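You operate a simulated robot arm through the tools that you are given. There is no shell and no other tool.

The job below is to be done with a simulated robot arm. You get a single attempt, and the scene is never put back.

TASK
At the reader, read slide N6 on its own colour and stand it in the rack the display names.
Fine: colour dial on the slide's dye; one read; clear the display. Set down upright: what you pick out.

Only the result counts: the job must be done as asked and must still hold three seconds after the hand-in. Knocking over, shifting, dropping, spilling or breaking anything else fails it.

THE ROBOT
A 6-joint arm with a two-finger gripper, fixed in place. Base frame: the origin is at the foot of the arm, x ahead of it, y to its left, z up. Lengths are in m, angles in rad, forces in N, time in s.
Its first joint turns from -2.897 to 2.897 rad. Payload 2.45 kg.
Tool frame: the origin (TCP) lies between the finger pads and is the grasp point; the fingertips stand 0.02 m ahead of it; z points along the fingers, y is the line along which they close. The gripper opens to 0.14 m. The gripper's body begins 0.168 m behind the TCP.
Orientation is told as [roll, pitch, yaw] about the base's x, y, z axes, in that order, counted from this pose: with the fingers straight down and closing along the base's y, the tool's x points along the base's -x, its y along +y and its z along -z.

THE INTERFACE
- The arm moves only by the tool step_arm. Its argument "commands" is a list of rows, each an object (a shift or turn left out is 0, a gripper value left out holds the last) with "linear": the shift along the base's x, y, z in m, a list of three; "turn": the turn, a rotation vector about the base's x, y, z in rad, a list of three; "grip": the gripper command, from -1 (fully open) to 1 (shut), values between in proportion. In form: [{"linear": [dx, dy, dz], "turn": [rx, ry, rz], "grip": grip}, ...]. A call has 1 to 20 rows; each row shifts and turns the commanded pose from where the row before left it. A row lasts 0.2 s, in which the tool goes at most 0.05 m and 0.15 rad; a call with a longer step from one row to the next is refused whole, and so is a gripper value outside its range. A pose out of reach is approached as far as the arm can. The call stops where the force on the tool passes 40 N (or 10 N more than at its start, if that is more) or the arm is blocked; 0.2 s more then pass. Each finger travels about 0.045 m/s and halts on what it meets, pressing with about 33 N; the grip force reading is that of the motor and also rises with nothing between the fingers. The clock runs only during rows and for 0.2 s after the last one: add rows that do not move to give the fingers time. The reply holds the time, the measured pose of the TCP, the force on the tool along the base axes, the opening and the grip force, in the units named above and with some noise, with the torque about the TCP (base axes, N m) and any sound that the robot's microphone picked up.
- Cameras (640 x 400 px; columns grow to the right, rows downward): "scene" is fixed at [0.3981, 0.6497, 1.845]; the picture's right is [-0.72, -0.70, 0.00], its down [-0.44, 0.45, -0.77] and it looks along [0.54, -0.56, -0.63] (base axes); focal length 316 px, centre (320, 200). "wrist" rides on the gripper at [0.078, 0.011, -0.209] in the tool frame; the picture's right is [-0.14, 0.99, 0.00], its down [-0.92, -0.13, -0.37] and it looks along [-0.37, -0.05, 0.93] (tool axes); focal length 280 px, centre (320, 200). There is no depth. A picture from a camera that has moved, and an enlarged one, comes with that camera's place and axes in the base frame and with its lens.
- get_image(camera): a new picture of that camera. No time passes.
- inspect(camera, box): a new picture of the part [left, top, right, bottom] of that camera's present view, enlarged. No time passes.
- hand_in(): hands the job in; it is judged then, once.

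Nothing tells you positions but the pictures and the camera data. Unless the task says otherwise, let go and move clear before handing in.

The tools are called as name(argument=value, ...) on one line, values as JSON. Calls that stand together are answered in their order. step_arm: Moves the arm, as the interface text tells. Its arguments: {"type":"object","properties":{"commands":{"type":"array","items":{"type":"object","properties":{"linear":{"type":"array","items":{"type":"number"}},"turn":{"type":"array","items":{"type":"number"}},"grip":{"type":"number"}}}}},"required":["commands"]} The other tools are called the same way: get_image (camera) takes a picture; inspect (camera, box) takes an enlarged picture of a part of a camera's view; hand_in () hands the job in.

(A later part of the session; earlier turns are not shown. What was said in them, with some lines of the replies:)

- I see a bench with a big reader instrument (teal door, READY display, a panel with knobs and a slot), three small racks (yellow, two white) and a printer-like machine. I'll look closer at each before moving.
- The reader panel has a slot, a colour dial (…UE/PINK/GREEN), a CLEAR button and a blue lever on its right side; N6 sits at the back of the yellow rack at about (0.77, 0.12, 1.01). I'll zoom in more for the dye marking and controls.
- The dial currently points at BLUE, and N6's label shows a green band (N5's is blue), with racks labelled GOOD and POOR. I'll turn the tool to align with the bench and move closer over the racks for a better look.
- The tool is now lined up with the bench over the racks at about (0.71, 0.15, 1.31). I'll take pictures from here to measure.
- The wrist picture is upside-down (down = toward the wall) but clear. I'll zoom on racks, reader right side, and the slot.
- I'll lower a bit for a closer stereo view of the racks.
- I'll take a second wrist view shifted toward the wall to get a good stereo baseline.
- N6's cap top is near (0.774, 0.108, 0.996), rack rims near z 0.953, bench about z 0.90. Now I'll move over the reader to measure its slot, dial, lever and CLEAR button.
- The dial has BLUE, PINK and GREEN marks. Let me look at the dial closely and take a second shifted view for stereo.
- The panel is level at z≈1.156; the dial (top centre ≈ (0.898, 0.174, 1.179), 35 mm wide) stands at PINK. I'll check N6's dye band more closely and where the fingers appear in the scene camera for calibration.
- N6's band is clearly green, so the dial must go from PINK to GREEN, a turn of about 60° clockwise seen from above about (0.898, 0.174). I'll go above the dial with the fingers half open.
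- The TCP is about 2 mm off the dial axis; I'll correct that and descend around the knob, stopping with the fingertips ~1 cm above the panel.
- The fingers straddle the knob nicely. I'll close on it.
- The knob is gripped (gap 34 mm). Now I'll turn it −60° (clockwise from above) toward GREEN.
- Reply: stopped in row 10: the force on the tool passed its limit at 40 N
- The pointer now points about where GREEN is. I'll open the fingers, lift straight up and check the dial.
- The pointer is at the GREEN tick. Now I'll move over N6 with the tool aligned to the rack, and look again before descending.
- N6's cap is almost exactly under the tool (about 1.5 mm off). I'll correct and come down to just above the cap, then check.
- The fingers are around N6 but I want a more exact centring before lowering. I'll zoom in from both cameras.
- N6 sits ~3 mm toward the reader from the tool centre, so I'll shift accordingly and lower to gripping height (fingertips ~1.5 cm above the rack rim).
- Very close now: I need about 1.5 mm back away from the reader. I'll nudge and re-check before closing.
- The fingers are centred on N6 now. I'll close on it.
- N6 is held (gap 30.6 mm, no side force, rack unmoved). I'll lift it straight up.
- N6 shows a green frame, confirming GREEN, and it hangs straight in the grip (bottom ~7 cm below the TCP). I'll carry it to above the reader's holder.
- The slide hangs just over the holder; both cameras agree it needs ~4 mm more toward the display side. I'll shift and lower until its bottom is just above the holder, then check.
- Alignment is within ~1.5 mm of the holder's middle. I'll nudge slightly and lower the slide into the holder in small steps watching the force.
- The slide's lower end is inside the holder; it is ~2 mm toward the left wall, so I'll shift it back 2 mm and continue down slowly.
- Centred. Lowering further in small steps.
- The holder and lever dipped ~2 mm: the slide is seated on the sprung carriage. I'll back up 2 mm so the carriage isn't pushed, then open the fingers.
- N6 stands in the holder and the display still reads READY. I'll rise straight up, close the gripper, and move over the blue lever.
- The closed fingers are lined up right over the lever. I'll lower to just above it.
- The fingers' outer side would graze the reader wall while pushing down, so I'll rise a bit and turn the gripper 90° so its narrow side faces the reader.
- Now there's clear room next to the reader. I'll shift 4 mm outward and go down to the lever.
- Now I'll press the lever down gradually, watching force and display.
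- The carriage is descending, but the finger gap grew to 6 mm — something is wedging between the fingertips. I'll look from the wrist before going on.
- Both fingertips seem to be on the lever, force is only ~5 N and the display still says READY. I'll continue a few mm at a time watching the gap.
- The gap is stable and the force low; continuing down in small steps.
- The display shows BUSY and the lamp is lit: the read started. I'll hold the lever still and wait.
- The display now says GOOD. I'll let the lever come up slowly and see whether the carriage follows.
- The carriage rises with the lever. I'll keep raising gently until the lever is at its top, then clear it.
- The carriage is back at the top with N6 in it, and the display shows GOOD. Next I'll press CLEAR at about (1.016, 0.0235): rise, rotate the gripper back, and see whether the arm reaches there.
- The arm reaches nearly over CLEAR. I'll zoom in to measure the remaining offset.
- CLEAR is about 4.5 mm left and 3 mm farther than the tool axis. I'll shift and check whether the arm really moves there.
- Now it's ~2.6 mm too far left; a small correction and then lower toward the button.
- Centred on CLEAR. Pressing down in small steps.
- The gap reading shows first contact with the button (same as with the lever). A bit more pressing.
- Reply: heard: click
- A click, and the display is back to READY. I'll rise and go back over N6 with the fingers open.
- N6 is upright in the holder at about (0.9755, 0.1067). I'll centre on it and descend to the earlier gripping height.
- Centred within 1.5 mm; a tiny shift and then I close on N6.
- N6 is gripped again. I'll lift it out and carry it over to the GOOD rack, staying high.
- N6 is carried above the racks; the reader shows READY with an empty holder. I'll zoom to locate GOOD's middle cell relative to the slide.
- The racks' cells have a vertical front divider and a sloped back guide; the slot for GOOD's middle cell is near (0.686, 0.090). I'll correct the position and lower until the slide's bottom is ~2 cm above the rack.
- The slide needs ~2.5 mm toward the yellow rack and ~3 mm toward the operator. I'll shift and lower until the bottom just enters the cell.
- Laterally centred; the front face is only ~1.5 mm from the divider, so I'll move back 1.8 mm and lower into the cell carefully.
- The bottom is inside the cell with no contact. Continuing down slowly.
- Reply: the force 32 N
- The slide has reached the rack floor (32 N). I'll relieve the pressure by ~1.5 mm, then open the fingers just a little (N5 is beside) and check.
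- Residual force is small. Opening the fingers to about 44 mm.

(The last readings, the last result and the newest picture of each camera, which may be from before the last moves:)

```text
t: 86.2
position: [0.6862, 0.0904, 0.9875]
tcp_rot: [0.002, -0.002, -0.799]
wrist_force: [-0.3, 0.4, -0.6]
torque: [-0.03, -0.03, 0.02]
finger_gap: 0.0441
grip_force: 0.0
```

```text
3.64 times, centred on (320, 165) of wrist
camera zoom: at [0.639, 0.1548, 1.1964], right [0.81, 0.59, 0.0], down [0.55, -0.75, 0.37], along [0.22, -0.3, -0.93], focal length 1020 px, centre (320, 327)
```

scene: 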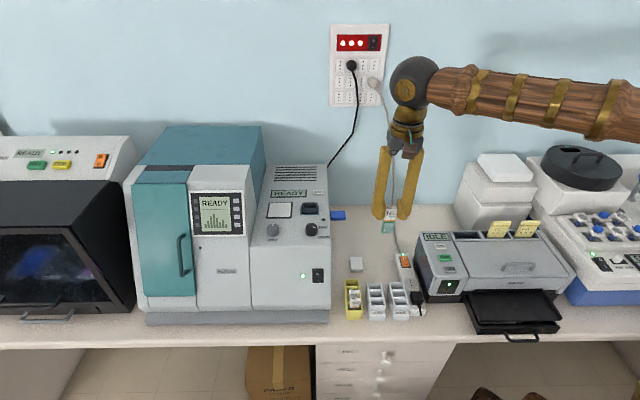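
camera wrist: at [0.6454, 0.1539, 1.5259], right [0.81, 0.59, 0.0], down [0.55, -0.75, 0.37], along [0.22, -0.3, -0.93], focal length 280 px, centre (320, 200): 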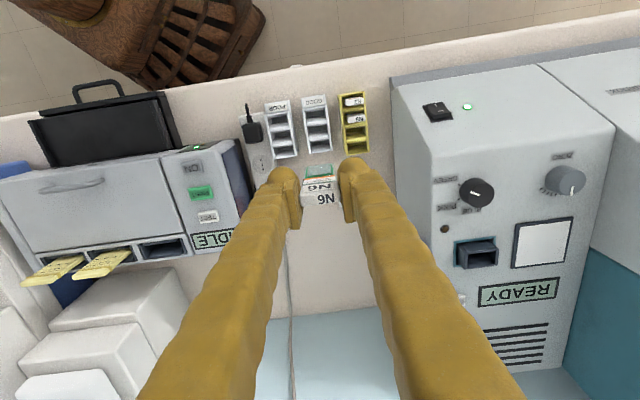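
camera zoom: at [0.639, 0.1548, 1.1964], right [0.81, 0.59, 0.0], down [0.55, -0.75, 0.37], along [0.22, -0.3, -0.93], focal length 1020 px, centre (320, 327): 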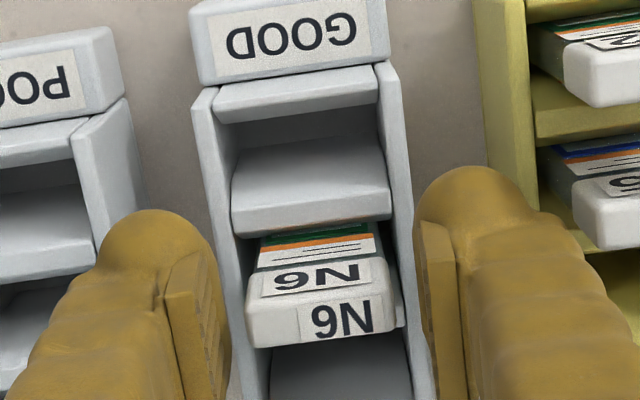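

N6 stands upright in GOOD's middle cell, fingers clear on both sides. I'll rise straight up and move clear.

step_arm(commands=[{"linear": [0, 0, 0.01]}, {"linear": [0, 0, 0.015]}, {"linear": [0, 0, 0.025]}, {"linear": [0, 0, 0.04]}, {"linear": [0, 0, 0.045]}, {"linear": [0, 0, 0.045]}, {"linear": [0, 0, 0.045]}, {"linear": [0, 0, 0.045]}, {}, {}, {}])

get_image(camera="scene")

inspect(camera="scene", box=[340, 255, 425, 325])

inspect(camera="scene", box=[265, 180, 345, 240])

inspect(camera="wrist", box=[270, 80, 370, 190])

```text
t: 88.6
position: [0.684, 0.0895, 1.2583]
tcp_rot: [0.002, -0.003, -0.799]
wrist_force: [0.8, 0.1, -0.1]
torque: [0.0, 0.02, 0.0]
finger_gap: 0.0442
grip_force: 0.0
```

```text
taken
```

scene: 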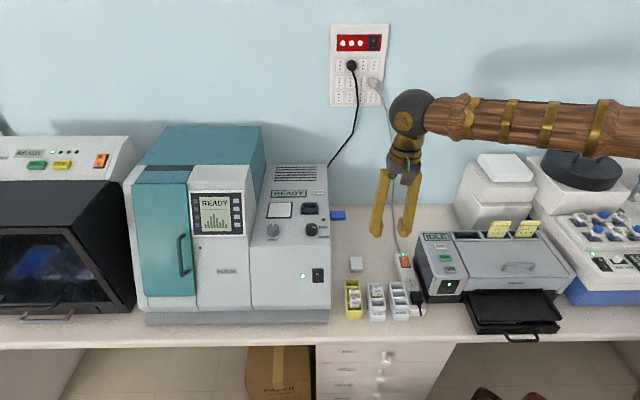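

```text
5.71 times, centred on (382, 290) of scene
camera zoom: at [0.3981, 0.6497, 1.845], right [-0.72, -0.7, 0.0], down [-0.44, 0.45, -0.77], along [0.54, -0.56, -0.63], focal length 1805 px, centre (-37, -314)
```

zoom: 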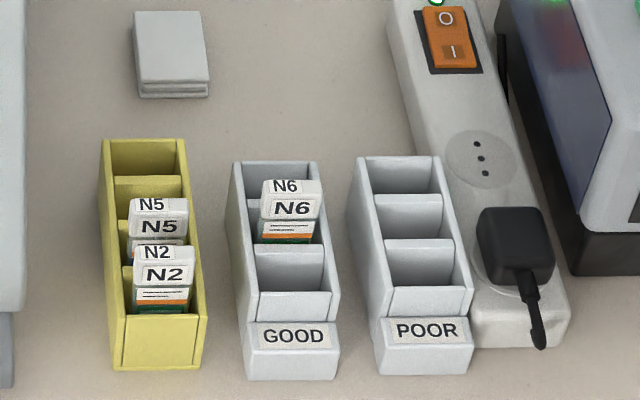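

```text
6.67 times, centred on (305, 210) of scene
camera zoom: at [0.3981, 0.6497, 1.845], right [-0.72, -0.7, 0.0], down [-0.44, 0.45, -0.77], along [0.54, -0.56, -0.63], focal length 2106 px, centre (420, 133)
```

zoom: 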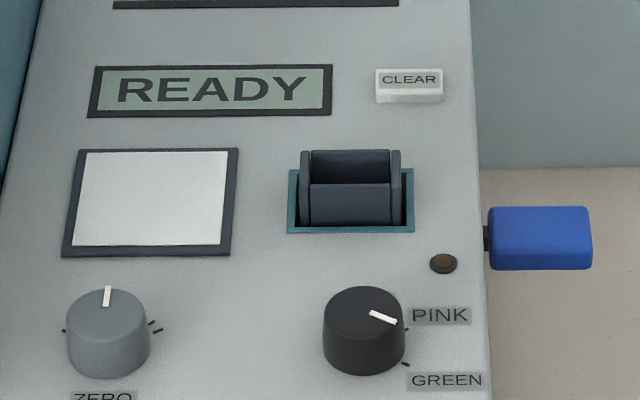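

```text
3.64 times, centred on (320, 135) of wrist
camera zoom: at [0.6381, 0.1528, 1.4671], right [0.81, 0.59, 0.0], down [0.55, -0.75, 0.37], along [0.22, -0.3, -0.93], focal length 1020 px, centre (320, 436)
```

zoom: 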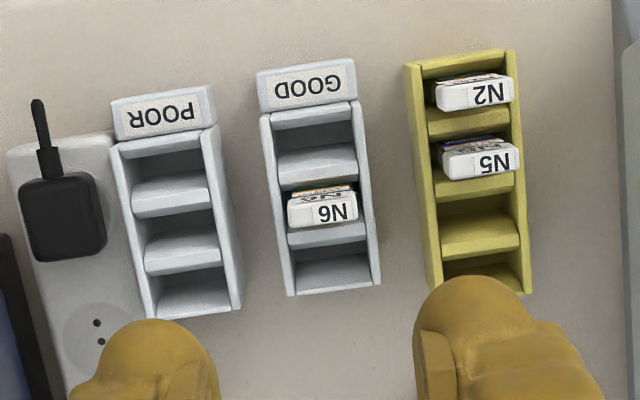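

N6 stands upright in the GOOD rack, the reader shows READY with its holder empty and the dial on GREEN, and nothing else has moved. The arm is clear, so I'm handing in.

hand_in()

```text
The job is handed in.
```

I read slide N6 once on GREEN. The display said GOOD, so N6 now stands upright in the middle cell of the GOOD rack. The job is handed in; I haven't seen the verdict.

- **Colour dial:** N6 has a green frame, so I turned the dial from PINK to GREEN before the read.
- **Read:** One full press of the lever took the reader from READY to BUSY to GOOD. The lever then came back up to its rest position.
- **Display:** I pressed CLEAR, heard it click, and the display went back to READY.
- **Everything else:** In the last pictures N2, N5, the racks and the other equipment had not moved, and the arm was clear of the bench.

When I set N6 down, the force peaked at about 32 N as it reached the rack floor. I eased off before letting go, and neither the slide nor the rack had shifted.
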